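You operate a simulated robot arm through the tools that you are given. There is no shell and no other tool. Be economical: measure what you need, move in short steps, check, and stop when the job is done.

Carry out the task below with a simulated robot arm. There is one attempt and no reset: what you move stays moved.

JOB
Hold the red checked book down with the grey cloth weight and rub off its pencil marks.
Fine: weight on first; weight and eraser go back afterwards. Set down upright: eraser. What is to be rubbed or washed off counts as gone when no trace of it is left.

Only the result counts: the job must be done as asked and must still hold three seconds after the hand-in. Knocking over, shifting, dropping, spilling or breaking anything else fails it. Flat cloth is picked up by pressing the open fingertips on it (5 to 10 N) and closing them slowly along it; thin cloth reads only 2 to 8 mm in the jaws.

ROBOT AND FRAMES
A 6-joint arm with a two-finger parallel gripper, fixed in place. Base frame: the origin is at the foot of the arm, x ahead of it, y to its left, z up; the work surface is at about z = 800. Units: mm, rad, N and s.
With the tool pointing down near the work surface it reaches from about 260 to 680 mm from the base axis. Its first joint turns from -1.152 to 1.152 rad. Payload 2.9 kg.
Tool frame: the origin (TCP) lies between the finger pads and is the grasp point; the fingertips stand 30 mm ahead of it; z points along the fingers, y is the line along which they close. The gripper opens to 110 mm. The fingers are 20 mm wide and 10 mm thick; the gripper's body (48 by 112 mm) begins 55 mm behind the TCP.
Orientation is told as [roll, pitch, yaw] about the base's x, y, z axes, in that order, counted from this pose: with the fingers straight down and closing along the base's y, the tool's x points along the base's -x, its y along +y and its z along -z.

CONTROLS
- The arm moves only by the tool drive_tool. Its argument "series" is a list of rows, each an object of numbers (a shift or turn left out is 0, a gripper value left out holds the last): "tx", "ty", "tz": the shift along the tool's x, y, z in mm; "ax", "ay", "az": the turn, a rotation vector about the tool's x, y, z in rad. In form: [{"tx": .., "ty": .., "tz": .., "ax": .., "ay": .., "az": ..}, ...]. A call has 1 to 20 rows; each row shifts and turns the commanded pose from where the row before left it, along the tool's axes as they then stand. "fingers" is the finger opening in mm, from 0 to 110, set as the call begins (left out, the last holds). A row lasts 0.2 s, in which the tool goes at most 50 mm and 0.15 rad; a call with a longer step from one row to the next is refused whole, and so is a gripper value outside its range. Where a pose cannot be reached the arm comes as near as it can. A force on the tool above 40 N (or 10 N above the force at the start of the call, whichever is more), or a blocked arm, ends the call early, and 0.2 s more pass. The fingers move at their own pace (about 108 mm/s each) and stop on an object; they squeeze with about 23 N. The grip force told is the motor's: it shows also when the fingers shut on nothing. Time passes only in rows, and 0.2 s behind the last, so rows that do not move let the fingers close. The reply holds the time, the measured pose of the TCP, the force on the tool along the base axes, the opening and the grip force, in the units named above and with some noise, with the torque about the TCP (base axes, N m) and any sound that the robot's microphone picked up.
- Cameras (640 x 400 px; columns grow to the right, rows downward): "scene" is fixed at [95.1, 455.3, 1384.6]; the picture's right is [-0.66, -0.75, 0.00], its down [-0.48, 0.42, -0.77] and it looks along [0.57, -0.51, -0.64] (base axes); focal length 319 px, centre (320, 200). "wrist" rides on the gripper at [72, 17, -103] in the tool frame; the picture's right is [-0.23, 0.97, 0.00], its down [-0.76, -0.18, -0.62] and it looks along [-0.61, -0.14, 0.78] (tool axes); focal length 222 px, centre (320, 200). There is no depth. A picture from a camera that has moved, and an enlarged one, comes with that camera's place and axes in the base frame and with its lens. The place of the scene camera against the robot may be out by one fixed shift of up to 25 mm in any direction.
- capture(camera): a new picture of that camera. It takes no simulated time.
- inspect(camera, box): a new picture of the part [left, top, right, bottom] of that camera's present view, enlarged. It takes no simulated time.
- close_job(): hands the job in; it is judged then, once.

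Go step by step. Nothing tells you positions but the pictures and the camera data: compare them with the known pose of the tool, close in by small moves and look again before you grip or let go. The budget is 120 turns and 84 pictures, counting those below and the enlarged ones. Unless the task says otherwise, let go and move clear before handing in, and close with one line.

The tools are called after "Call:" as name(argument=value, ...) on one line, values as JSON. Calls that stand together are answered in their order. drive_tool: Moves the arm, as the interface text tells. Its arguments: {"type":"object","properties":{"series":{"type":"array","items":{"type":"object","properties":{"tx":{"type":"number"},"ty":{"type":"number"},"tz":{"type":"number"},"ax":{"type":"number"},"ay":{"type":"number"},"az":{"type":"number"}}}},"fingers":{"type":"number"}},"required":["series"]} The other tools are called the same way: capture (camera) takes a picture; inspect (camera, box) takes an enlarged picture of a part of a camera's view; close_job () hands the job in.

At the start:

```text
time: 0.0
position: [363.3, 122.7, 1073.8]
orientation: [0.0, 0.0, -0.002]
wrist_force: [-0.2, -0.2, 0.6]
ft_torque: [0.0, 0.04, 0.01]
width: 110.0
grasp_force: 0.0
```

scene: 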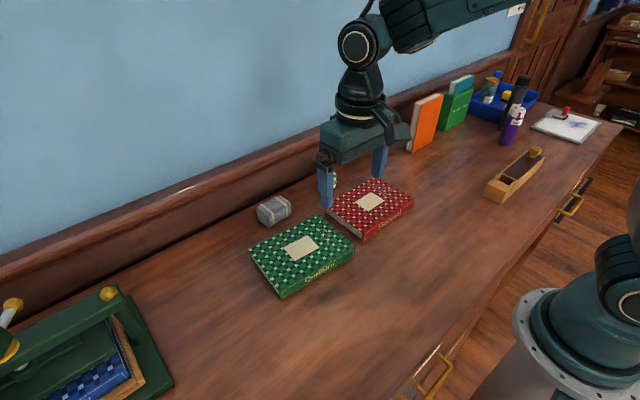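
wrist: 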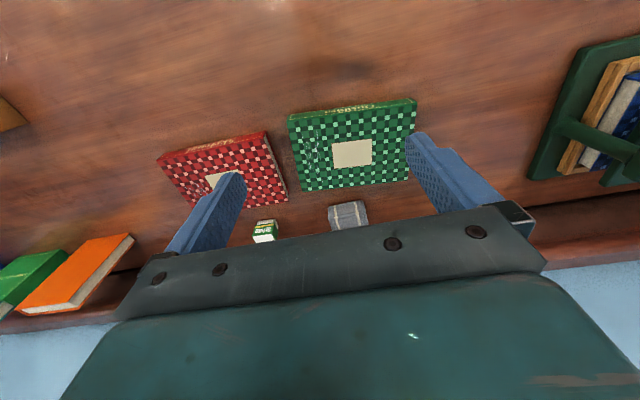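

I see the red and green checked books, a grey weight and a small green-white eraser near the wall. I'll look closer at them first.

Call:
inspect(camera="scene", box=[230, 150, 430, 300])

Call:
inspect(camera="wrist", box=[140, 80, 440, 260])

```text
2.67 times, centred on (330, 225) of scene
camera zoom: at [95.1, 455.3, 1384.6], right [-0.66, -0.75, 0.0], down [-0.48, 0.42, -0.77], along [0.57, -0.51, -0.64], focal length 851 px, centre (293, 133)
```

zoom: 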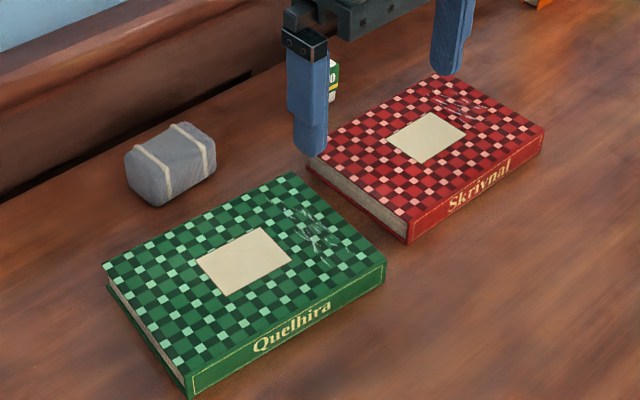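

```text
2.13 times, centred on (290, 170) of wrist
camera zoom: at [290.7, 138.8, 1177.2], right [0.23, 0.97, 0.0], down [0.76, -0.18, 0.62], along [0.61, -0.14, -0.78], focal length 474 px, centre (384, 264)
```

zoom: 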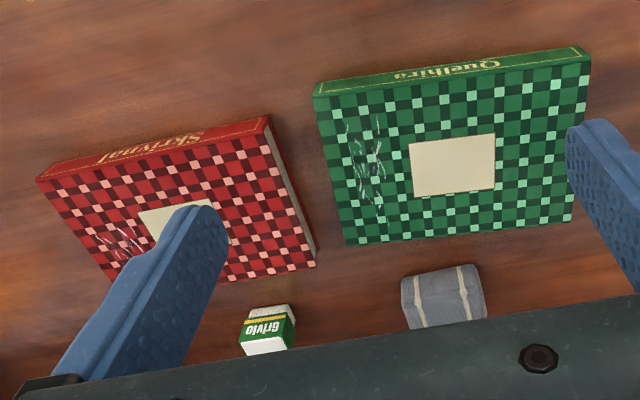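

Both books carry pencil marks; only the red one matters. The weight is around (621,124) and the eraser around (635,-71); I'll move closer to look.

Call:
drive_tool(series=[{"tx": -35, "ty": -20, "tz": 15}, {"tx": -35, "ty": -20, "tz": 15}, {"tx": -35, "ty": -20, "tz": 15}, {"tx": -35, "ty": -20, "tz": 15}, {}])

Call:
capture(camera="wrist")

Call:
inspect(camera="scene", box=[240, 150, 420, 262])

```text
time: 1.2
position: [505.8, 46.2, 1013.5]
orientation: [0.0, 0.001, 0.0]
wrist_force: [0.8, 1.0, -0.2]
ft_torque: [0.0, 0.0, 0.0]
width: 110.1
grasp_force: 0.0
```

```text
79 pictures are left
camera wrist: at [433.3, 62.3, 1116.2], right [0.23, 0.97, 0.0], down [0.76, -0.18, 0.62], along [0.61, -0.14, -0.78], focal length 222 px, centre (320, 200)
```

wrist: 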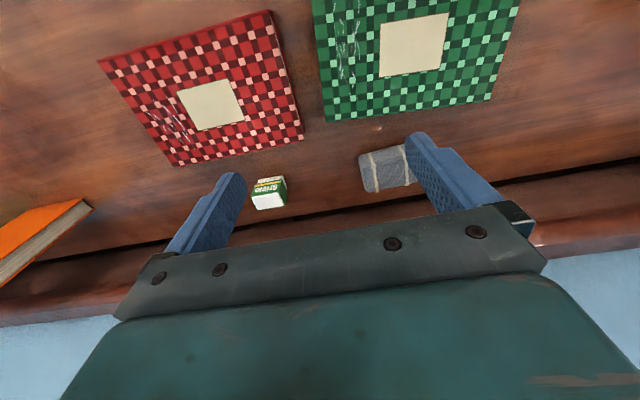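

```text
3.56 times, centred on (330, 206) of scene
camera zoom: at [95.2, 455.3, 1384.6], right [-0.66, -0.75, 0.0], down [-0.48, 0.42, -0.77], along [0.57, -0.51, -0.64], focal length 1134 px, centre (284, 179)
```

zoom: 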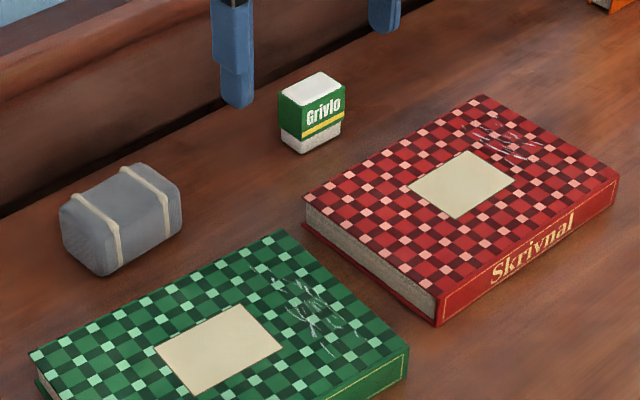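

The weight is at about (625,124), with its long side along y; the eraser stands at about (625,-67). I'll go closer to the weight and check its yaw and size.

Call:
drive_tool(series=[{"tx": -20, "ty": 26, "tz": 20}, {"tx": -20, "ty": 26, "tz": 20}, {"tx": -20, "ty": 26, "tz": 20}, {}])

Call:
capture(camera="wrist")

```text
time: 2.2
position: [565.9, 123.6, 955.0]
orientation: [0.001, 0.001, 0.001]
wrist_force: [0.1, 0.4, -0.3]
ft_torque: [-0.07, 0.01, -0.04]
width: 109.8
grasp_force: 0.0
```

```text
77 pictures are left
camera wrist: at [493.1, 139.4, 1057.9], right [0.23, 0.97, 0.0], down [0.76, -0.18, 0.62], along [0.61, -0.14, -0.78], focal length 222 px, centre (320, 200)
```

wrist: 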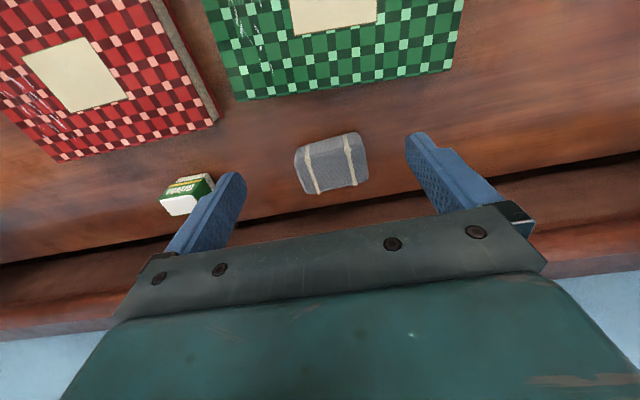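

The weight is roughly 72 by 60 mm, centred near (620,123), with no noticeable yaw. The red book spans about x 412–545 and y -180–12, with its marks around (492,-145). I'll go above the weight and check.

Call:
drive_tool(series=[{"tx": -27, "tz": 25}, {"tx": -27, "tz": 30}, {}])

Call:
capture(camera="wrist")

Call:
inspect(camera="scene", box=[220, 130, 360, 240])

```text
time: 3.0
position: [616.3, 122.5, 901.2]
orientation: [-0.001, -0.002, -0.001]
wrist_force: [0.0, -1.1, 0.0]
ft_torque: [0.0, -0.01, 0.04]
width: 110.0
grasp_force: 0.0
```

```text
76 pictures are left
camera wrist: at [544.4, 138.4, 1004.3], right [0.23, 0.97, 0.0], down [0.76, -0.18, 0.62], along [0.61, -0.14, -0.78], focal length 222 px, centre (320, 200)
```

wrist: 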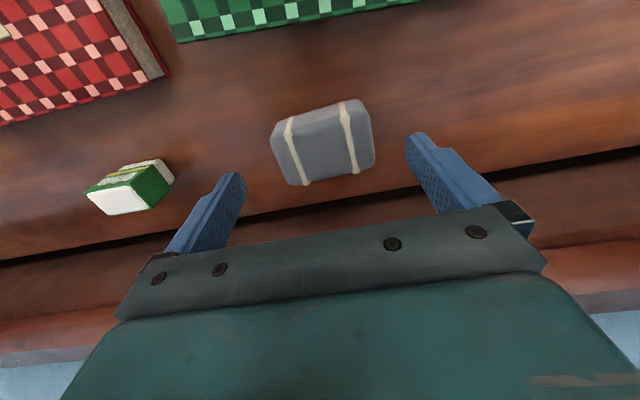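

```text
3.64 times, centred on (290, 185) of scene
camera zoom: at [95.2, 455.3, 1384.6], right [-0.66, -0.75, 0.0], down [-0.48, 0.42, -0.77], along [0.57, -0.51, -0.64], focal length 1160 px, centre (429, 254)
```

zoom: 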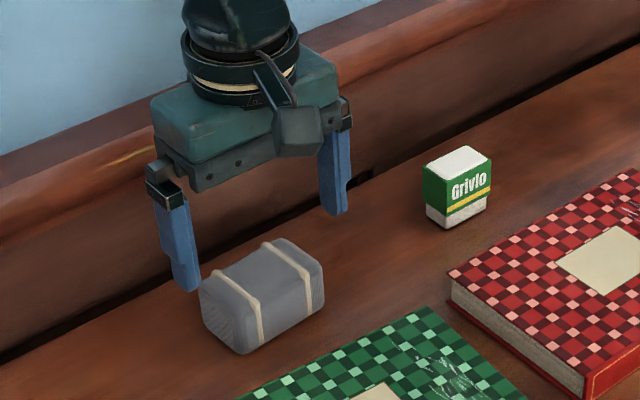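

The jaws straddle the weight, centred near (620,124). I'll descend and grip.

Call:
drive_tool(series=[{"tx": -4, "ty": 1.5, "tz": 20}, {"tz": 20}, {"tz": 14}, {}])

Call:
capture(camera="wrist")

```text
time: 4.0
position: [619.7, 122.1, 844.2]
orientation: [0.001, 0.001, 0.0]
wrist_force: [0.4, 0.1, -0.1]
ft_torque: [-0.01, 0.01, 0.01]
width: 110.0
grasp_force: 0.1
```

```text
74 pictures are left
camera wrist: at [548.5, 137.9, 948.4], right [0.23, 0.97, 0.0], down [0.76, -0.18, 0.62], along [0.61, -0.14, -0.78], focal length 222 px, centre (320, 200)
```

wrist: 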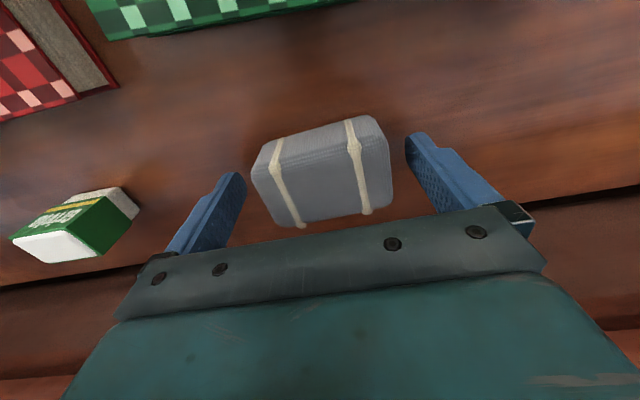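

It is well centred. I'll go down 9 mm and close.

Call:
drive_tool(series=[{"tz": 9, "ty": 1}, {}])

Call:
drive_tool(series=[{}, {}, {}], fingers=0)

```text
time: 4.6
position: [620.4, 123.9, 836.2]
orientation: [0.0, 0.0, 0.0]
wrist_force: [1.0, -0.3, 0.1]
ft_torque: [-0.02, 0.0, 0.0]
width: 109.9
grasp_force: 0.1
```

```text
time: 5.4
position: [620.5, 123.7, 837.2]
orientation: [0.001, 0.0, 0.0]
wrist_force: [0.7, 0.4, 0.4]
ft_torque: [-0.04, -0.04, 0.12]
width: 80.9
grasp_force: 23.0
```

Gripped at 81 mm wide. I'll lift gently and check.

Call:
drive_tool(series=[{"tz": -5}, {"tz": -15}, {"tz": -25}, {"tz": -30}, {}])

Call:
capture(camera="wrist")

```text
time: 6.6
position: [623.1, 124.0, 908.1]
orientation: [-0.001, -0.001, 0.0]
wrist_force: [0.1, 0.1, -4.7]
ft_torque: [-0.01, 0.03, 0.02]
width: 81.0
grasp_force: 23.0
```

```text
73 pictures are left
camera wrist: at [550.1, 139.4, 1012.3], right [0.23, 0.97, 0.0], down [0.76, -0.18, 0.62], along [0.61, -0.14, -0.78], focal length 222 px, centre (320, 200)
```

wrist: 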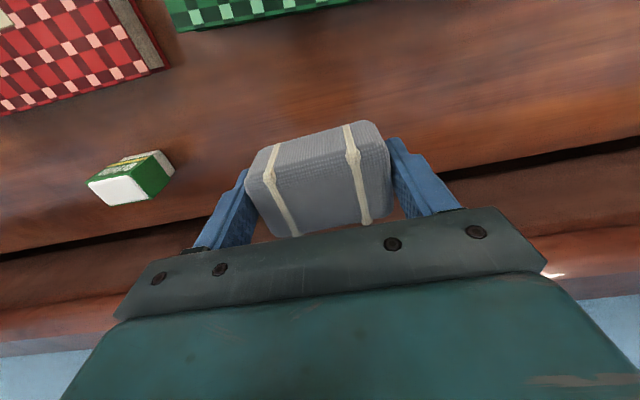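

It's held (about 0.5 kg). I'll carry it over the red book's right side, near (478,-34).

Call:
drive_tool(series=[{"tx": 20, "ty": -20, "tz": -12}, {"tx": 30, "ty": -30}, {"tx": 30, "ty": -36}, {"tx": 30, "ty": -36}, {"tx": 25, "ty": -26}, {"tx": 10, "ty": -10}, {}])

Call:
capture(camera="wrist")

Call:
inspect(camera="scene", box=[240, 130, 440, 255])

```text
time: 8.2
position: [479.7, -34.2, 922.5]
orientation: [0.0, -0.001, 0.0]
wrist_force: [-0.4, 0.4, -5.0]
ft_torque: [0.01, 0.05, 0.02]
width: 80.8
grasp_force: 22.6
```

```text
72 pictures are left
camera wrist: at [406.6, -18.6, 1025.6], right [0.23, 0.97, 0.0], down [0.76, -0.18, 0.62], along [0.61, -0.14, -0.78], focal length 222 px, centre (320, 200)
```

wrist: 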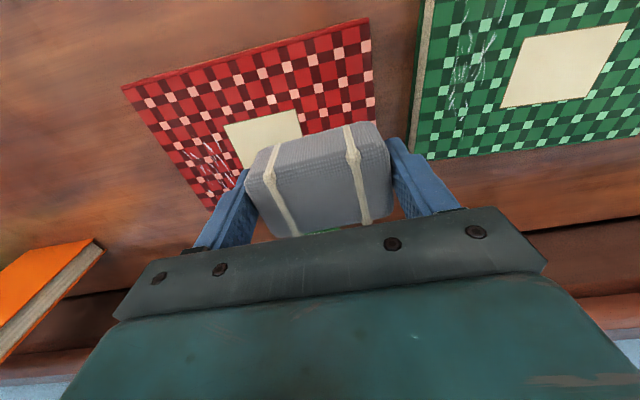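

```text
3.20 times, centred on (340, 192) of scene
camera zoom: at [95.2, 455.3, 1384.6], right [-0.66, -0.75, 0.0], down [-0.48, 0.42, -0.77], along [0.57, -0.51, -0.64], focal length 1021 px, centre (256, 224)
```

zoom: 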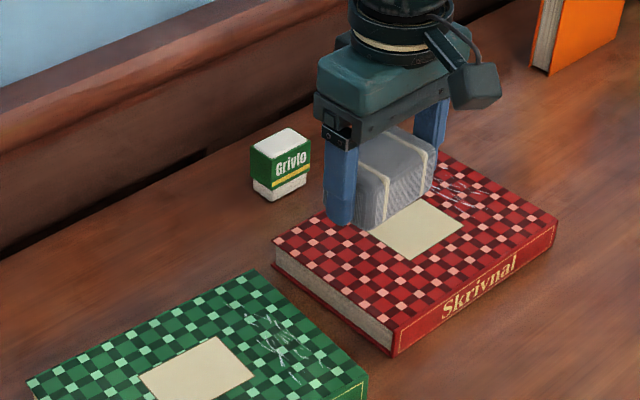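

It's positioned well clear of the marks. I'll lower until contact.

Call:
drive_tool(series=[{"tz": 20}, {"tz": 20}, {"tz": 8}, {"tz": 3}, {"tz": 2}, {}])

Call:
capture(camera="wrist")

```text
time: 9.6
position: [477.7, -34.0, 869.3]
orientation: [-0.001, 0.0, 0.0]
wrist_force: [0.2, -0.5, -5.5]
ft_torque: [0.03, 0.03, 0.0]
width: 80.9
grasp_force: 22.9
```

```text
70 pictures are left
camera wrist: at [404.3, -19.3, 973.1], right [0.23, 0.97, 0.0], down [0.76, -0.18, 0.62], along [0.61, -0.14, -0.78], focal length 222 px, centre (320, 200)
```

wrist: 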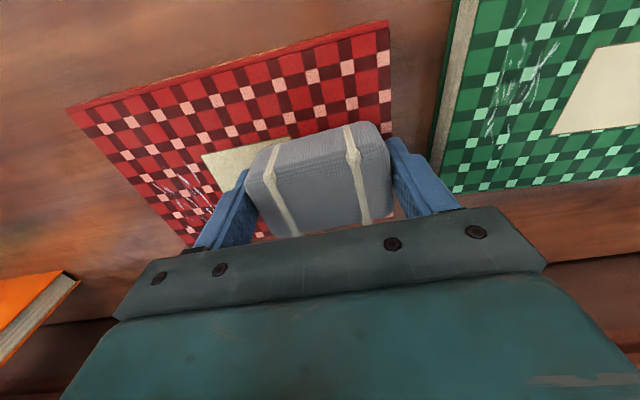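

Call:
drive_tool(series=[{"tz": 2}, {}])

Call:
drive_tool(series=[{"tz": 2}, {}])

Call:
drive_tool(series=[{"tz": 2}, {}])

```text
time: 10.2
position: [476.8, -34.9, 868.1]
orientation: [0.0, -0.002, 0.0]
wrist_force: [0.8, 0.2, -5.5]
ft_torque: [0.0, 0.03, -0.04]
width: 80.7
grasp_force: 22.4
```

```text
time: 10.8
position: [476.7, -34.8, 865.4]
orientation: [0.0, 0.0, 0.0]
wrist_force: [-2.0, -3.8, 9.5]
ft_torque: [0.25, 0.26, 0.12]
width: 80.7
grasp_force: 22.7
```

```text
time: 11.4
position: [476.5, -34.9, 864.6]
orientation: [0.0, -0.006, 0.0]
wrist_force: [-5.1, -4.2, 31.9]
ft_torque: [-0.14, 0.05, 0.38]
width: 80.6
grasp_force: 23.3
```

Contact is made at about TCP z 866, so the book top is at about 830. I'll back off a little, then open modestly.

Call:
drive_tool(series=[{"tz": -2.5}, {}])

Call:
drive_tool(series=[{}, {}], fingers=100)

Call:
drive_tool(series=[{"tz": -20}, {"tz": -30}, {"tz": -40}, {"tz": -40}, {}])

Call:
capture(camera="wrist")

```text
time: 12.0
position: [475.2, -33.5, 866.0]
orientation: [0.001, 0.0, 0.002]
wrist_force: [5.1, 0.2, 4.4]
ft_torque: [-0.34, -0.41, 0.17]
width: 80.9
grasp_force: 22.5
```

```text
time: 12.6
position: [475.1, -34.6, 865.6]
orientation: [0.0, 0.001, 0.0]
wrist_force: [0.2, 0.6, 0.2]
ft_torque: [0.01, -0.01, 0.0]
width: 100.0
grasp_force: 0.1
```

```text
time: 13.8
position: [479.4, -35.1, 998.7]
orientation: [0.0, 0.001, 0.001]
wrist_force: [0.7, -0.7, -0.1]
ft_torque: [0.01, 0.02, 0.0]
width: 100.0
grasp_force: 0.0
```

```text
69 pictures are left
camera wrist: at [406.7, -19.2, 1101.8], right [0.23, 0.97, 0.0], down [0.76, -0.18, 0.62], along [0.61, -0.14, -0.78], focal length 222 px, centre (320, 200)
```

wrist: 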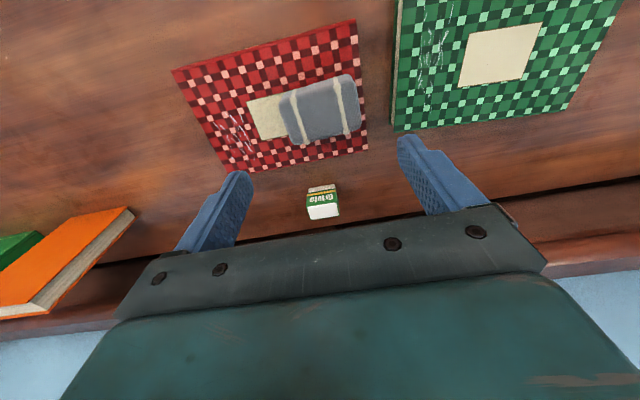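

The weight sits on the book. Next is the eraser at about (627,-67); I'll approach and look.

Call:
drive_tool(series=[{"tx": -40, "ty": -12}, {"tx": -40, "ty": -12, "tz": 20}, {"tx": -35, "ty": -8, "tz": 30}, {"tz": 20}, {}])

Call:
capture(camera="wrist")

Call:
inspect(camera="scene", box=[280, 130, 400, 205])

```text
time: 15.0
position: [592.3, -69.1, 927.2]
orientation: [0.0, 0.001, -0.001]
wrist_force: [0.8, 1.4, 0.1]
ft_torque: [0.03, 0.04, 0.01]
width: 100.2
grasp_force: 0.0
```

```text
68 pictures are left
camera wrist: at [519.4, -52.9, 1030.5], right [0.23, 0.97, 0.0], down [0.76, -0.18, 0.62], along [0.61, -0.14, -0.78], focal length 222 px, centre (320, 200)
```

wrist: 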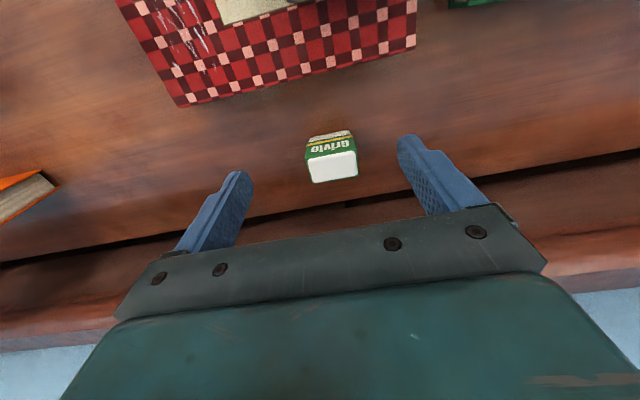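

```text
5.33 times, centred on (340, 168) of scene
camera zoom: at [95.1, 455.3, 1384.6], right [-0.66, -0.75, 0.0], down [-0.48, 0.42, -0.77], along [0.57, -0.51, -0.64], focal length 1701 px, centre (213, 373)
```

zoom: 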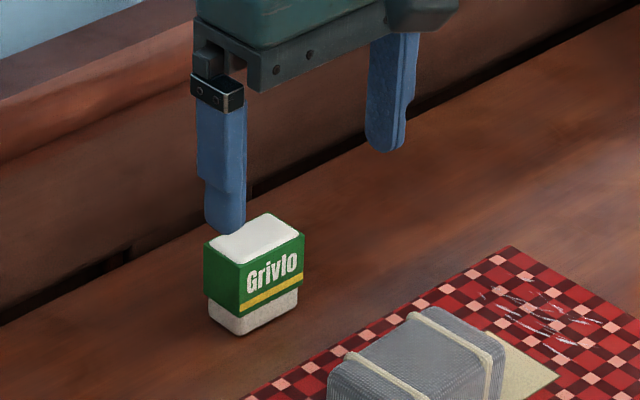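

The eraser stands upright, about 28 (x) by 44 (y) by 50 mm, centred near (627,-65) and square to the axes. I'll descend part way and verify.

Call:
drive_tool(series=[{"tx": -18, "ty": 4, "tz": 15}, {"tx": -17, "tz": 22}, {"tz": 20}, {}])

Call:
capture(camera="wrist")

Call:
inspect(camera="scene", box=[280, 130, 400, 205])

```text
time: 16.0
position: [627.6, -62.8, 869.8]
orientation: [0.0, 0.001, 0.001]
wrist_force: [1.1, 0.5, -0.1]
ft_torque: [0.0, -0.03, 0.02]
width: 100.0
grasp_force: 0.1
```

```text
66 pictures are left
camera wrist: at [555.0, -46.2, 973.2], right [0.23, 0.97, 0.0], down [0.76, -0.18, 0.62], along [0.61, -0.14, -0.78], focal length 222 px, centre (320, 200)
```

wrist: 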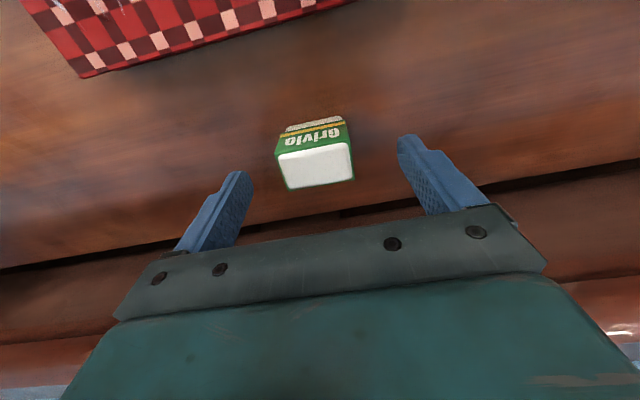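

```text
5.33 times, centred on (340, 168) of scene
camera zoom: at [95.1, 455.3, 1384.6], right [-0.66, -0.75, 0.0], down [-0.48, 0.42, -0.77], along [0.57, -0.51, -0.64], focal length 1701 px, centre (213, 373)
```

zoom: 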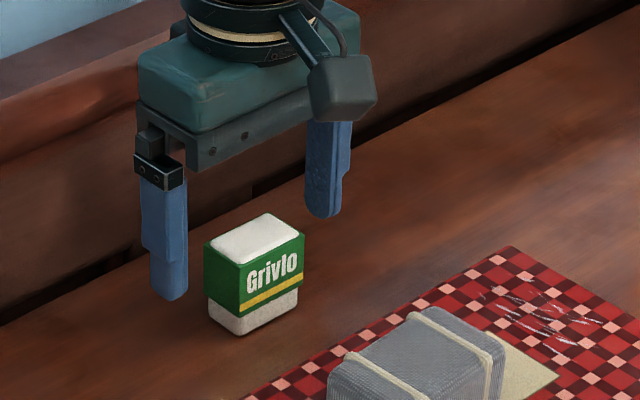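

Centred within a millimetre or two. I'll descend to z 840 and close on it.

Call:
drive_tool(series=[{"ty": -1.5, "tz": 15}, {"tz": 15}, {}], fingers=80)

Call:
drive_tool(series=[{}, {}, {}], fingers=0)

Call:
capture(camera="wrist")

```text
time: 16.8
position: [626.0, -62.7, 838.5]
orientation: [-0.002, -0.001, -0.002]
wrist_force: [0.5, -0.6, 1.0]
ft_torque: [-0.01, 0.02, 0.0]
width: 80.0
grasp_force: 0.0
```

```text
time: 17.6
position: [625.4, -62.2, 839.9]
orientation: [0.0, -0.001, 0.0]
wrist_force: [-0.6, 0.1, 0.1]
ft_torque: [0.0, -0.01, -0.01]
width: 46.8
grasp_force: 22.8
```

```text
64 pictures are left
camera wrist: at [554.0, -47.4, 942.8], right [0.23, 0.97, 0.0], down [0.76, -0.18, 0.62], along [0.61, -0.14, -0.78], focal length 222 px, centre (320, 200)
```

wrist: 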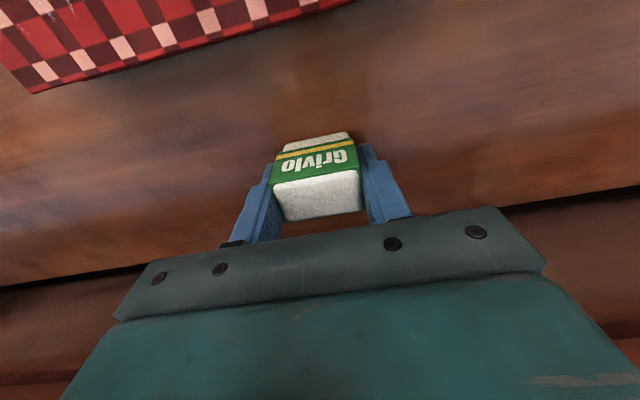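

The eraser is gripped (46.8 mm). I'll lift it and move toward the marks, stopping behind them for a look.

Call:
drive_tool(series=[{"tz": -10}, {"tz": -30}, {"tz": -45}, {"tx": 25, "ty": -30, "tz": -10}, {"tx": 30, "ty": -30}, {"tx": 25, "ty": -22}, {}])

Call:
capture(camera="wrist")

Call:
inspect(camera="scene", box=[320, 160, 440, 235])

```text
time: 19.2
position: [544.2, -147.8, 937.2]
orientation: [0.0, 0.0, -0.001]
wrist_force: [-0.8, -0.8, -0.5]
ft_torque: [-0.02, -0.02, -0.01]
width: 46.5
grasp_force: 22.9
```

```text
63 pictures are left
camera wrist: at [471.8, -131.9, 1038.3], right [0.23, 0.97, 0.0], down [0.76, -0.18, 0.62], along [0.61, -0.14, -0.78], focal length 222 px, centre (320, 200)
```

wrist: 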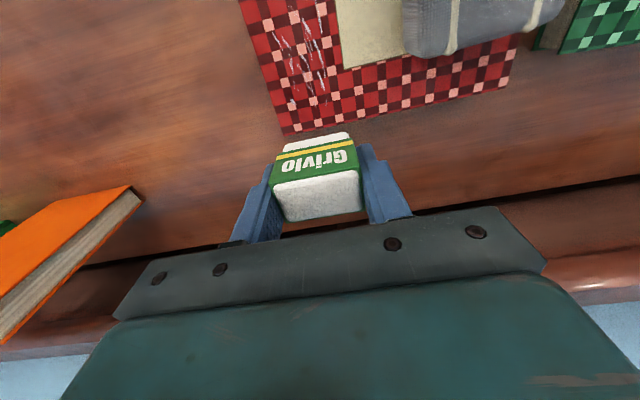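

```text
5.33 times, centred on (380, 198) of scene
camera zoom: at [95.1, 455.3, 1384.6], right [-0.66, -0.75, 0.0], down [-0.48, 0.42, -0.77], along [0.57, -0.51, -0.64], focal length 1701 px, centre (0, 213)
```

zoom: 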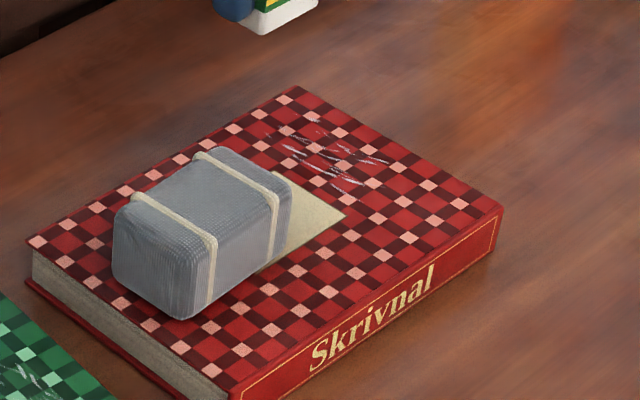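

Call:
inspect(camera="wrist", box=[230, 0, 390, 140])

```text
2.86 times, centred on (310, 70) of wrist
camera zoom: at [471.8, -131.9, 1038.3], right [0.23, 0.97, 0.0], down [0.76, -0.18, 0.62], along [0.61, -0.14, -0.78], focal length 635 px, centre (349, 571)
```

zoom: 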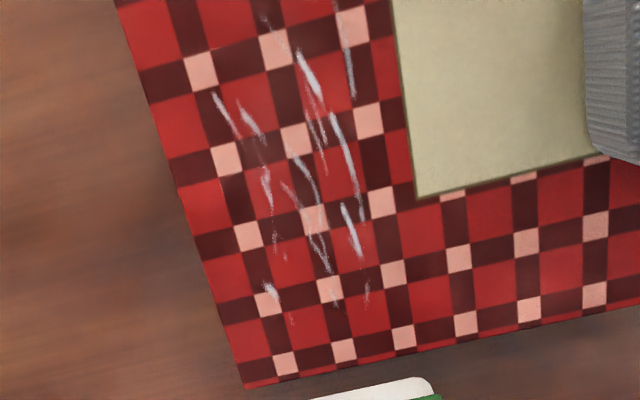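

The marks span about x 455–531 and y -170…-128. The eraser (46 mm in y) fits over that, so I'll rub with short y strokes, stepping along x. I'll go to the near end and lower to contact first.

Call:
drive_tool(series=[{"tx": 30, "tz": 10}, {"tx": 30, "tz": 20}, {"tx": 29, "ty": -1, "tz": 20}, {"tz": 10}, {"tz": 5}, {}])

Call:
drive_tool(series=[{"tz": 2}, {}])

Call:
capture(camera="wrist")

```text
time: 20.6
position: [455.5, -146.6, 870.8]
orientation: [-0.001, 0.001, 0.0]
wrist_force: [0.1, -0.8, -1.4]
ft_torque: [0.01, 0.02, -0.01]
width: 46.5
grasp_force: 23.6
```

```text
time: 21.2
position: [456.6, -148.5, 870.1]
orientation: [0.001, 0.0, -0.001]
wrist_force: [-1.5, -0.4, 4.4]
ft_torque: [0.06, 0.1, 0.04]
width: 46.6
grasp_force: 22.8
```

```text
60 pictures are left
camera wrist: at [383.8, -131.8, 972.7], right [0.23, 0.97, 0.0], down [0.76, -0.18, 0.62], along [0.61, -0.14, -0.78], focal length 222 px, centre (320, 200)
```

wrist: 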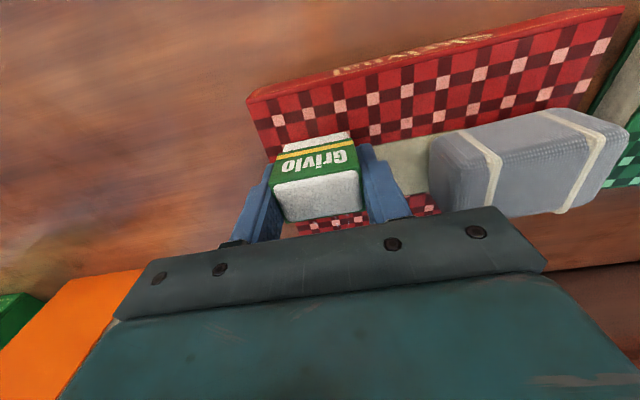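

Contact at about 4 N. I'll rub across y here and step forward slowly.

Call:
drive_tool(series=[{"ty": 10, "tz": 0.3}, {"ty": -11}, {"ty": -11}, {"ty": 11}, {"ty": 11, "tx": -8}, {"ty": -11}, {"ty": -11}, {"ty": 11}, {"ty": 11, "tx": -8}, {"ty": -11}, {"ty": -11}, {"ty": 11}])

```text
time: 23.8
position: [472.3, -148.0, 866.2]
orientation: [0.0, 0.002, -0.002]
wrist_force: [0.3, -2.5, 4.8]
ft_torque: [-0.05, -0.05, -0.03]
width: 46.6
grasp_force: 23.3
```

The z reading dropped to 866; I'll check whether the eraser slipped or tilted.

Call:
inspect(camera="wrist", box=[230, 80, 450, 250])

Call:
inspect(camera="scene", box=[320, 140, 440, 215])

```text
2.35 times, centred on (340, 165) of wrist
camera zoom: at [400.3, -131.7, 969.6], right [0.23, 0.97, 0.0], down [0.76, -0.18, 0.62], along [0.61, -0.14, -0.78], focal length 523 px, centre (273, 282)
```

zoom: 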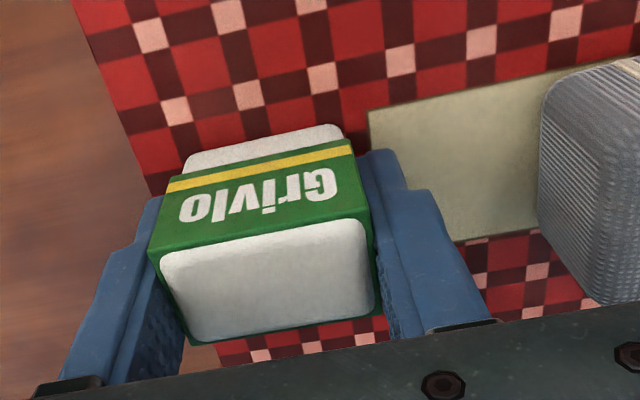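

```text
5.33 times, centred on (380, 178) of scene
camera zoom: at [95.1, 455.3, 1384.7], right [-0.66, -0.75, 0.0], down [-0.48, 0.42, -0.77], along [0.57, -0.51, -0.64], focal length 1701 px, centre (0, 320)
```

zoom: 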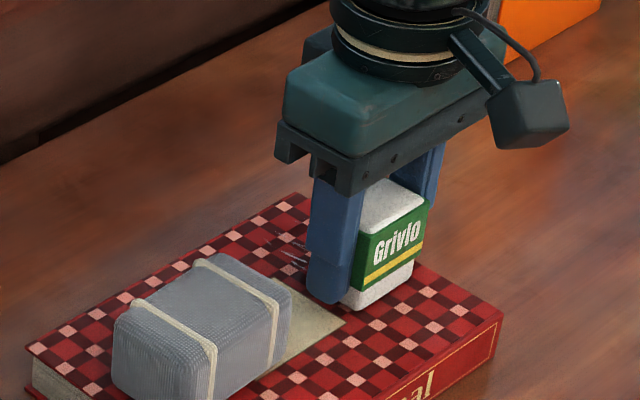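

The rubbed area is clean; the eraser just slid up a few mm in the jaws, with about 6 mm of clearance left. I'll continue with slightly less pressure.

Call:
drive_tool(series=[{"ty": 11, "tx": -8, "tz": -0.5}, {"ty": -11}, {"ty": -11}, {"ty": 11}, {"ty": 11, "tx": -8}, {"ty": -11}, {"ty": -11}, {"ty": 11}])

```text
time: 25.6
position: [490.2, -146.9, 866.1]
orientation: [-0.001, 0.002, 0.0]
wrist_force: [0.7, 0.9, -0.8]
ft_torque: [0.0, -0.03, 0.0]
width: 46.1
grasp_force: 22.6
```

Contact is now light or lost; I'll lower slightly and rub here again.

Call:
drive_tool(series=[{"tz": 0.7}, {}])

```text
time: 26.2
position: [490.2, -148.9, 866.7]
orientation: [0.001, -0.001, -0.001]
wrist_force: [-0.5, 0.1, 0.4]
ft_torque: [-0.04, 0.03, 0.01]
width: 46.6
grasp_force: 22.9
```

Call:
drive_tool(series=[{"tz": 0.7}, {}])

```text
time: 26.8
position: [490.7, -148.9, 865.2]
orientation: [0.0, -0.003, 0.001]
wrist_force: [-2.4, 0.8, 9.7]
ft_torque: [0.07, -0.07, -0.04]
width: 46.1
grasp_force: 22.7
```

Call:
drive_tool(series=[{"ty": 11, "tx": 12, "tz": -0.2}, {"ty": -11}, {"ty": -11}, {"ty": 11}, {"ty": 11, "tx": -8}, {"ty": -11}, {"ty": -11}, {"ty": 11}, {"ty": 11, "tx": -8}, {"ty": -11}, {"ty": -11}, {"ty": 11}])

```text
time: 29.4
position: [491.6, -148.4, 867.3]
orientation: [0.0, 0.003, -0.001]
wrist_force: [-1.1, -0.4, -1.2]
ft_torque: [-0.01, 0.05, -0.02]
width: 46.6
grasp_force: 22.5
```

I'll lift and look at what remains.

Call:
drive_tool(series=[{"tz": -15}, {"tz": -30, "tx": -20}, {"tz": -20, "tx": -35}, {}])

Call:
inspect(camera="wrist", box=[230, 0, 390, 140])

Call:
inspect(camera="scene", box=[340, 150, 440, 220])

```text
time: 30.4
position: [546.1, -148.7, 932.8]
orientation: [-0.002, -0.001, 0.0]
wrist_force: [-0.1, -0.2, -0.3]
ft_torque: [0.02, 0.02, -0.03]
width: 46.6
grasp_force: 23.1
```

```text
2.86 times, centred on (310, 70) of wrist
camera zoom: at [473.5, -131.8, 1034.9], right [0.23, 0.97, 0.0], down [0.76, -0.18, 0.62], along [0.61, -0.14, -0.78], focal length 635 px, centre (349, 571)
```

zoom: 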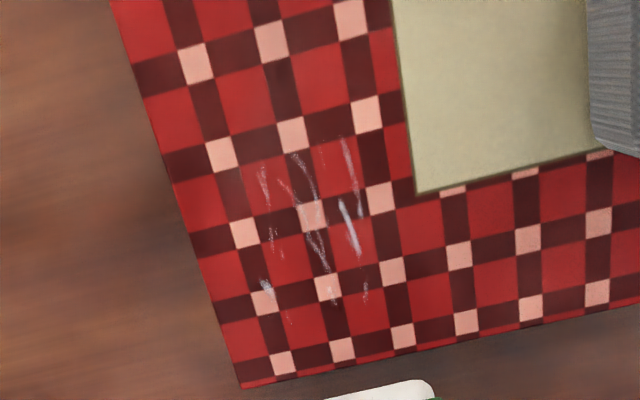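

```text
5.71 times, centred on (390, 185) of scene
camera zoom: at [95.2, 455.3, 1384.6], right [-0.66, -0.75, 0.0], down [-0.48, 0.42, -0.77], along [0.57, -0.51, -0.64], focal length 1823 px, centre (-80, 286)
```

zoom: 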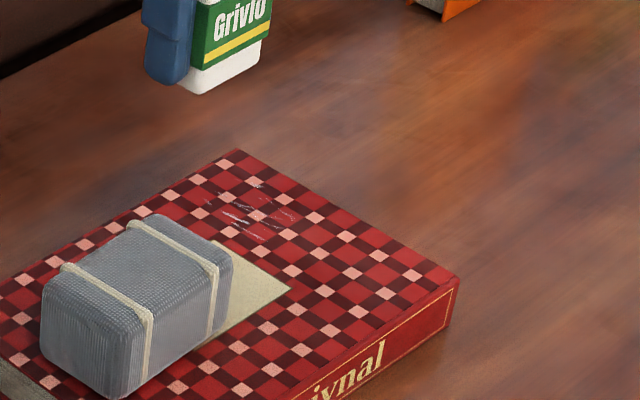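

Rubbing works: x below about 485 is clean. I'll return to x≈492 and continue with pressure checked.

Call:
drive_tool(series=[{"tz": 20, "tx": 30}, {"tz": 30, "tx": 24}, {"tz": 13}, {"tz": 2.5}, {}])

Call:
drive_tool(series=[{"tz": 0.8}, {}])

```text
time: 31.6
position: [493.4, -149.0, 865.5]
orientation: [-0.002, 0.001, -0.001]
wrist_force: [-8.2, 0.3, 16.3]
ft_torque: [0.04, 0.17, 0.01]
width: 46.6
grasp_force: 23.2
```

```text
time: 32.2
position: [492.9, -149.4, 865.6]
orientation: [-0.003, -0.004, -0.002]
wrist_force: [-6.8, -5.6, 23.3]
ft_torque: [-0.06, 0.11, 0.01]
width: 46.6
grasp_force: 23.2
```

Call:
drive_tool(series=[{"ty": 11, "tz": -0.6}, {"ty": -11}, {"ty": -11}, {"ty": 11}, {"ty": 11, "tx": -8}, {"ty": -11}, {"ty": -11}, {"ty": 11}])

```text
time: 34.0
position: [502.5, -147.5, 865.8]
orientation: [-0.003, 0.0, -0.004]
wrist_force: [-0.1, -3.6, 6.5]
ft_torque: [-0.1, -0.07, -0.07]
width: 46.6
grasp_force: 23.4
```

Call:
drive_tool(series=[{"ty": 11, "tz": 0.3}, {"ty": -11}, {"ty": -11}, {"ty": 11}, {"ty": 11, "tx": -8}, {"ty": -11}, {"ty": -11}, {"ty": 11}])

```text
time: 35.8
position: [509.7, -149.0, 867.2]
orientation: [0.001, 0.001, 0.001]
wrist_force: [0.2, 0.6, -0.2]
ft_torque: [0.0, -0.01, 0.01]
width: 46.6
grasp_force: 23.2
```

Call:
drive_tool(series=[{"tz": 1}, {}])

```text
time: 36.4
position: [510.7, -148.4, 865.9]
orientation: [-0.001, -0.001, -0.001]
wrist_force: [-0.8, 0.1, -0.3]
ft_torque: [0.0, 0.0, -0.02]
width: 46.6
grasp_force: 22.3
```

Call:
drive_tool(series=[{"tz": 0.8}, {}])

```text
time: 37.0
position: [510.0, -148.0, 865.1]
orientation: [-0.001, 0.0, 0.002]
wrist_force: [-3.9, 3.8, 8.9]
ft_torque: [0.1, 0.01, 0.06]
width: 46.3
grasp_force: 23.0
```

Call:
drive_tool(series=[{"ty": 11, "tx": 10, "tz": 0.2}, {"ty": -11}, {"ty": -11}, {"ty": 11, "tz": 0.2}, {"ty": 11, "tx": -8}, {"ty": -11}, {"ty": -11}, {"ty": 11}])

Call:
drive_tool(series=[{"ty": 11, "tx": -8, "tz": 0.3}, {"ty": -11}, {"ty": -11}, {"ty": 11}])

```text
time: 38.8
position: [504.7, -151.0, 862.0]
orientation: [0.001, 0.003, -0.001]
wrist_force: [0.0, -2.3, 3.4]
ft_torque: [0.05, -0.02, 0.01]
width: 46.5
grasp_force: 23.3
```

```text
time: 39.8
position: [514.7, -148.8, 862.1]
orientation: [0.0, 0.003, 0.0]
wrist_force: [-0.3, 0.4, -0.9]
ft_torque: [0.01, -0.01, 0.0]
width: 46.5
grasp_force: 23.3
```

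The eraser has crept up so the fingertips are near the book. I'll look before regripping it in place.

Call:
inspect(camera="wrist", box=[230, 80, 450, 250])

Call:
inspect(camera="scene", box=[340, 140, 440, 210])

```text
2.35 times, centred on (340, 165) of wrist
camera zoom: at [442.2, -133.4, 965.5], right [0.23, 0.97, 0.0], down [0.76, -0.18, 0.62], along [0.61, -0.14, -0.78], focal length 523 px, centre (273, 282)
```

zoom: 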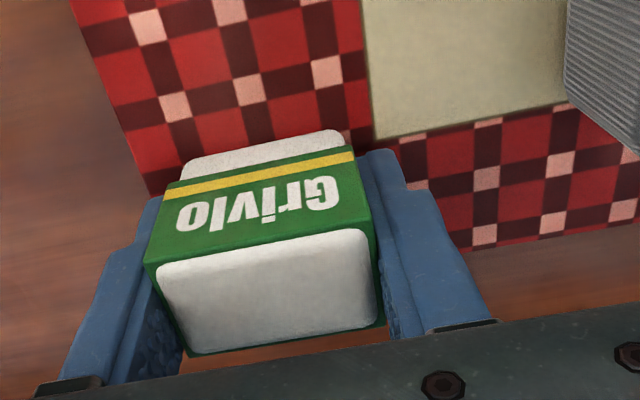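

```text
5.71 times, centred on (390, 175) of scene
camera zoom: at [95.2, 455.3, 1384.6], right [-0.66, -0.75, 0.0], down [-0.48, 0.42, -0.77], along [0.57, -0.51, -0.64], focal length 1823 px, centre (-80, 343)
```

zoom: 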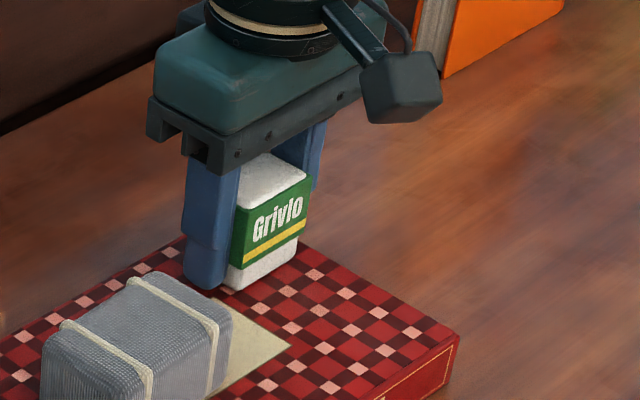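

I'll regrip: touch down, open slightly, raise 9 mm and close.

Call:
drive_tool(series=[{"tz": 0.5}, {}])

Call:
drive_tool(series=[{}, {}], fingers=58)

Call:
drive_tool(series=[{"tz": -4}, {"tz": -4}, {}])

Call:
drive_tool(series=[{}, {}, {}], fingers=0)

Call:
inspect(camera="wrist", box=[230, 80, 450, 250])

```text
time: 40.4
position: [515.0, -149.7, 862.9]
orientation: [-0.002, 0.0, 0.0]
wrist_force: [-0.1, 0.9, -0.9]
ft_torque: [0.01, 0.02, -0.01]
width: 46.5
grasp_force: 22.8
```

```text
time: 41.0
position: [516.0, -149.5, 863.3]
orientation: [-0.001, 0.002, 0.0]
wrist_force: [0.1, 0.2, 0.0]
ft_torque: [0.04, 0.01, 0.01]
width: 57.9
grasp_force: 0.0
```

```text
time: 41.8
position: [515.6, -148.6, 871.0]
orientation: [0.0, 0.001, 0.0]
wrist_force: [-0.1, 0.2, -0.1]
ft_torque: [-0.01, 0.01, 0.0]
width: 57.9
grasp_force: 0.2
```

```text
time: 42.6
position: [515.3, -149.0, 870.5]
orientation: [-0.001, 0.001, 0.0]
wrist_force: [1.5, 0.4, 2.8]
ft_torque: [0.1, 0.0, -0.01]
width: 46.2
grasp_force: 23.0
```

```text
2.35 times, centred on (340, 165) of wrist
camera zoom: at [442.8, -132.3, 973.9], right [0.23, 0.97, 0.0], down [0.76, -0.18, 0.62], along [0.61, -0.14, -0.78], focal length 523 px, centre (273, 282)
```

zoom: 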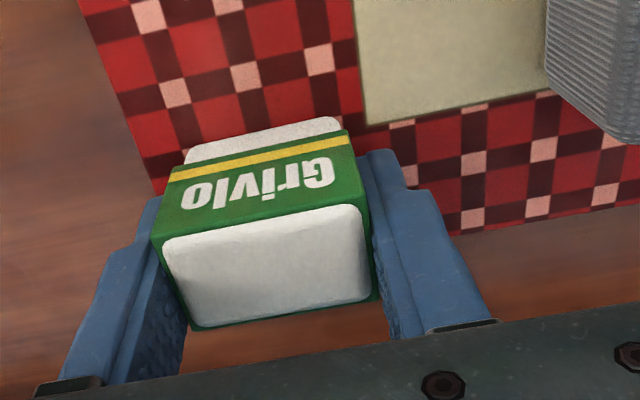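

Regripped fine and in light contact. I'll continue rubbing.

Call:
drive_tool(series=[{"ty": 11, "tz": 0.5, "tx": 12}, {"ty": -11}, {"ty": -11}, {"ty": 11}, {"ty": 11, "tx": -8, "tz": 0.2}, {"ty": -11}, {"ty": -11}, {"ty": 11}])

Call:
drive_tool(series=[{"ty": 11, "tx": -8, "tz": 0.2}, {"ty": -11}, {"ty": -11}, {"ty": 11}])

```text
time: 44.4
position: [513.3, -150.6, 869.5]
orientation: [-0.002, -0.004, -0.002]
wrist_force: [-0.7, -7.8, 13.5]
ft_torque: [0.02, 0.02, 0.06]
width: 46.6
grasp_force: 22.6
```

```text
time: 45.4
position: [519.6, -151.2, 869.4]
orientation: [-0.003, -0.001, -0.004]
wrist_force: [-0.8, -6.5, 11.1]
ft_torque: [-0.06, 0.02, -0.01]
width: 46.5
grasp_force: 23.3
```

Good pressure. Two more bands toward x≈530, then I'll look.

Call:
drive_tool(series=[{"ty": 11, "tx": -5}, {"ty": -11}, {"ty": -11}, {"ty": 11}, {"ty": 11, "tx": -5}, {"ty": -11}, {"ty": -11}, {"ty": 11}])

Call:
drive_tool(series=[{"tz": -15}, {"tz": -30, "tx": -10}, {"tz": -20, "tx": -5}, {}])

Call:
inspect(camera="wrist", box=[230, 0, 390, 140])

```text
time: 47.2
position: [528.6, -149.5, 869.5]
orientation: [-0.001, 0.0, -0.001]
wrist_force: [-0.7, -2.3, 2.0]
ft_torque: [-0.1, -0.02, -0.04]
width: 46.7
grasp_force: 23.0
```

```text
time: 48.2
position: [546.2, -150.2, 935.6]
orientation: [0.0, 0.0, 0.002]
wrist_force: [-0.3, -0.1, -0.5]
ft_torque: [0.02, -0.01, -0.03]
width: 46.3
grasp_force: 22.8
```

```text
2.86 times, centred on (310, 70) of wrist
camera zoom: at [473.6, -133.9, 1039.7], right [0.23, 0.97, 0.0], down [0.76, -0.18, 0.62], along [0.61, -0.14, -0.78], focal length 635 px, centre (349, 571)
```

zoom: 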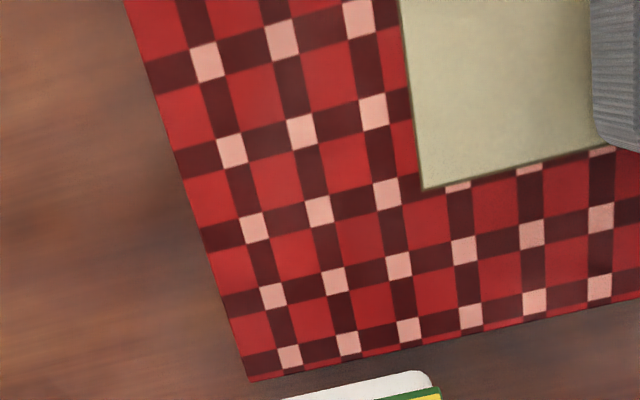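

It looks clean here. I'll zoom tighter on the whole area to find any faint traces.

Call:
inspect(camera="wrist", box=[265, 30, 345, 130])

Call:
inspect(camera="wrist", box=[240, 0, 340, 60])

Call:
inspect(camera="scene", box=[350, 170, 410, 210])

```text
4.00 times, centred on (305, 80) of wrist
camera zoom: at [473.6, -133.9, 1039.7], right [0.23, 0.97, 0.0], down [0.76, -0.18, 0.62], along [0.61, -0.14, -0.78], focal length 888 px, centre (380, 680)
```

zoom: 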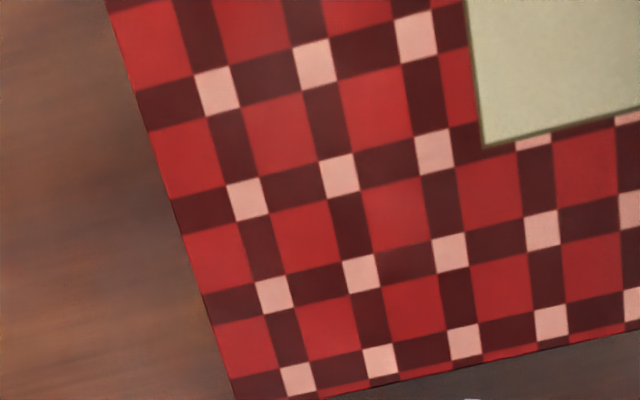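

```text
6.40 times, centred on (290, 30) of wrist
camera zoom: at [473.6, -133.9, 1039.7], right [0.23, 0.97, 0.0], down [0.76, -0.18, 0.62], along [0.61, -0.14, -0.78], focal length 1422 px, centre (512, 1288)
```

zoom: 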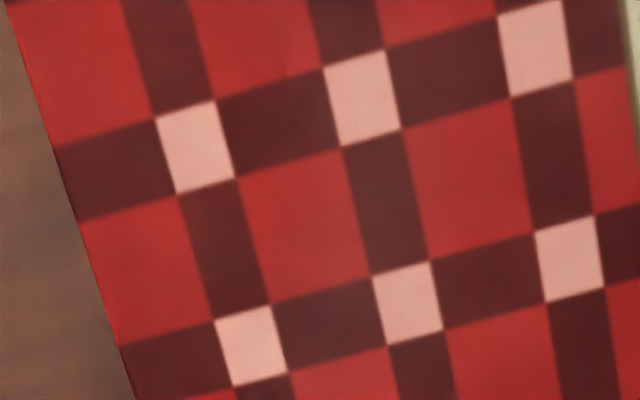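

```text
10.00 times, centred on (380, 190) of scene
camera zoom: at [95.1, 455.3, 1384.6], right [-0.66, -0.75, 0.0], down [-0.48, 0.42, -0.77], along [0.57, -0.51, -0.64], focal length 3190 px, centre (-280, 300)
```

zoom: 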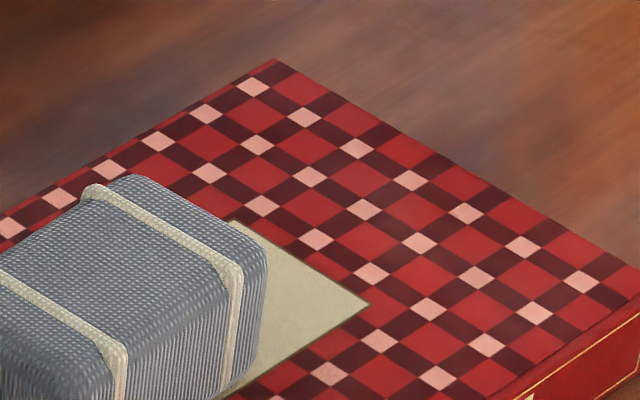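

It looks clean; for safety I'll make one more full pass over the whole region.

Call:
drive_tool(series=[{"tz": 20, "tx": 18}, {"tz": 30}, {"tz": 13}, {"tz": 2.3}, {}])

Call:
drive_tool(series=[{"tz": 0.5}, {}])

```text
time: 49.4
position: [526.7, -149.4, 870.4]
orientation: [-0.001, -0.002, 0.002]
wrist_force: [0.5, -1.2, -0.5]
ft_torque: [0.02, 0.0, 0.02]
width: 46.3
grasp_force: 23.4
```

```text
time: 50.0
position: [527.5, -149.3, 869.9]
orientation: [0.0, 0.0, 0.0]
wrist_force: [-6.5, 0.3, 13.4]
ft_torque: [0.01, 0.22, 0.02]
width: 46.4
grasp_force: 22.7
```

Call:
drive_tool(series=[{"ty": 11}, {"ty": -11}, {"ty": -11}, {"ty": 11}, {"ty": 11, "tx": 10}, {"ty": -11}, {"ty": -11}, {"ty": 11}])

Call:
drive_tool(series=[{"ty": 11, "tx": 10, "tz": 0.3}, {"ty": -11}, {"ty": -11}, {"ty": 11}, {"ty": 11, "tx": 10}, {"ty": -11}, {"ty": -11}, {"ty": 11}])

Call:
drive_tool(series=[{"ty": 11, "tx": 10, "tz": 0.3}, {"ty": -11}, {"ty": -11}, {"ty": 11}, {"ty": 11, "tx": 10}, {"ty": -11}, {"ty": -11}, {"ty": 11}])

```text
time: 51.8
position: [518.3, -149.2, 870.7]
orientation: [-0.002, 0.0, -0.002]
wrist_force: [0.3, -3.8, 8.2]
ft_torque: [-0.1, -0.02, 0.01]
width: 46.7
grasp_force: 23.1
```

```text
time: 53.6
position: [496.4, -152.2, 868.9]
orientation: [-0.004, -0.003, -0.008]
wrist_force: [-2.0, -12.0, 21.9]
ft_torque: [-0.25, 0.14, 0.04]
width: 46.4
grasp_force: 23.6
```

```text
time: 55.4
position: [477.8, -150.5, 866.2]
orientation: [-0.003, 0.002, -0.005]
wrist_force: [-0.9, -9.0, 16.5]
ft_torque: [-0.15, 0.03, 0.01]
width: 46.5
grasp_force: 22.7
```

Call:
drive_tool(series=[{"ty": 11, "tx": 10, "tz": -0.2}, {"ty": -11}, {"ty": -11}, {"ty": 11}, {"ty": 11, "tx": 10}, {"ty": -11}, {"ty": -11}, {"ty": 11}])

Call:
drive_tool(series=[{"tz": -15}, {"tz": -30, "tx": -20}, {"tz": -20, "tx": -40}, {"tx": -30}, {}])

Call:
inspect(camera="wrist", box=[230, 0, 390, 140])

Call:
inspect(camera="scene", box=[320, 165, 420, 235])

```text
time: 57.2
position: [457.6, -147.2, 867.1]
orientation: [0.0, 0.0, -0.001]
wrist_force: [0.1, 0.3, -0.5]
ft_torque: [0.0, 0.0, 0.03]
width: 46.7
grasp_force: 23.1
```

```text
time: 58.4
position: [547.5, -147.6, 935.3]
orientation: [0.001, -0.001, 0.001]
wrist_force: [-0.8, 0.3, 0.4]
ft_torque: [-0.01, 0.01, 0.04]
width: 46.3
grasp_force: 22.7
```

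```text
2.86 times, centred on (310, 70) of wrist
camera zoom: at [475.0, -132.0, 1038.5], right [0.23, 0.97, 0.0], down [0.76, -0.18, 0.62], along [0.61, -0.14, -0.78], focal length 635 px, centre (349, 571)
```

zoom: 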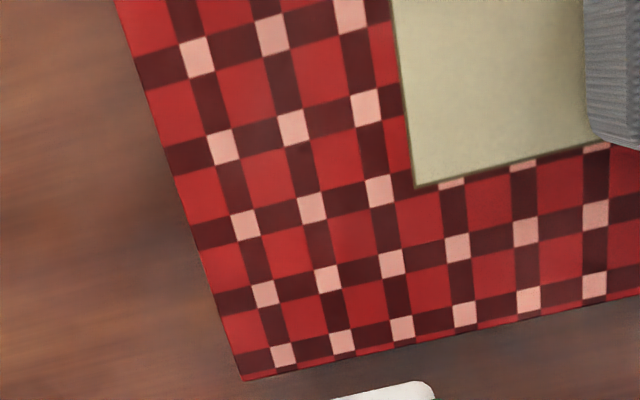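

```text
5.71 times, centred on (370, 200) of scene
camera zoom: at [95.2, 455.3, 1384.6], right [-0.66, -0.75, 0.0], down [-0.48, 0.42, -0.77], along [0.57, -0.51, -0.64], focal length 1823 px, centre (34, 200)
```

zoom: 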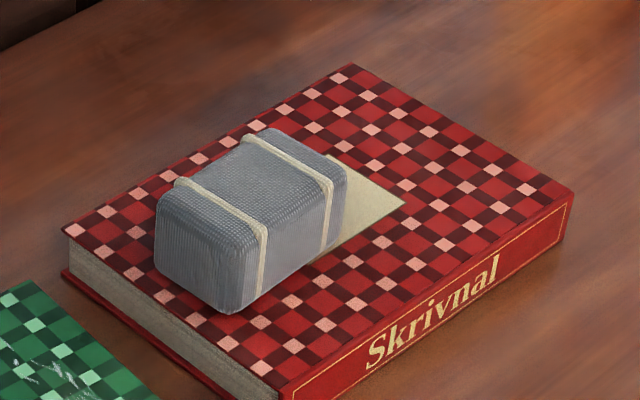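

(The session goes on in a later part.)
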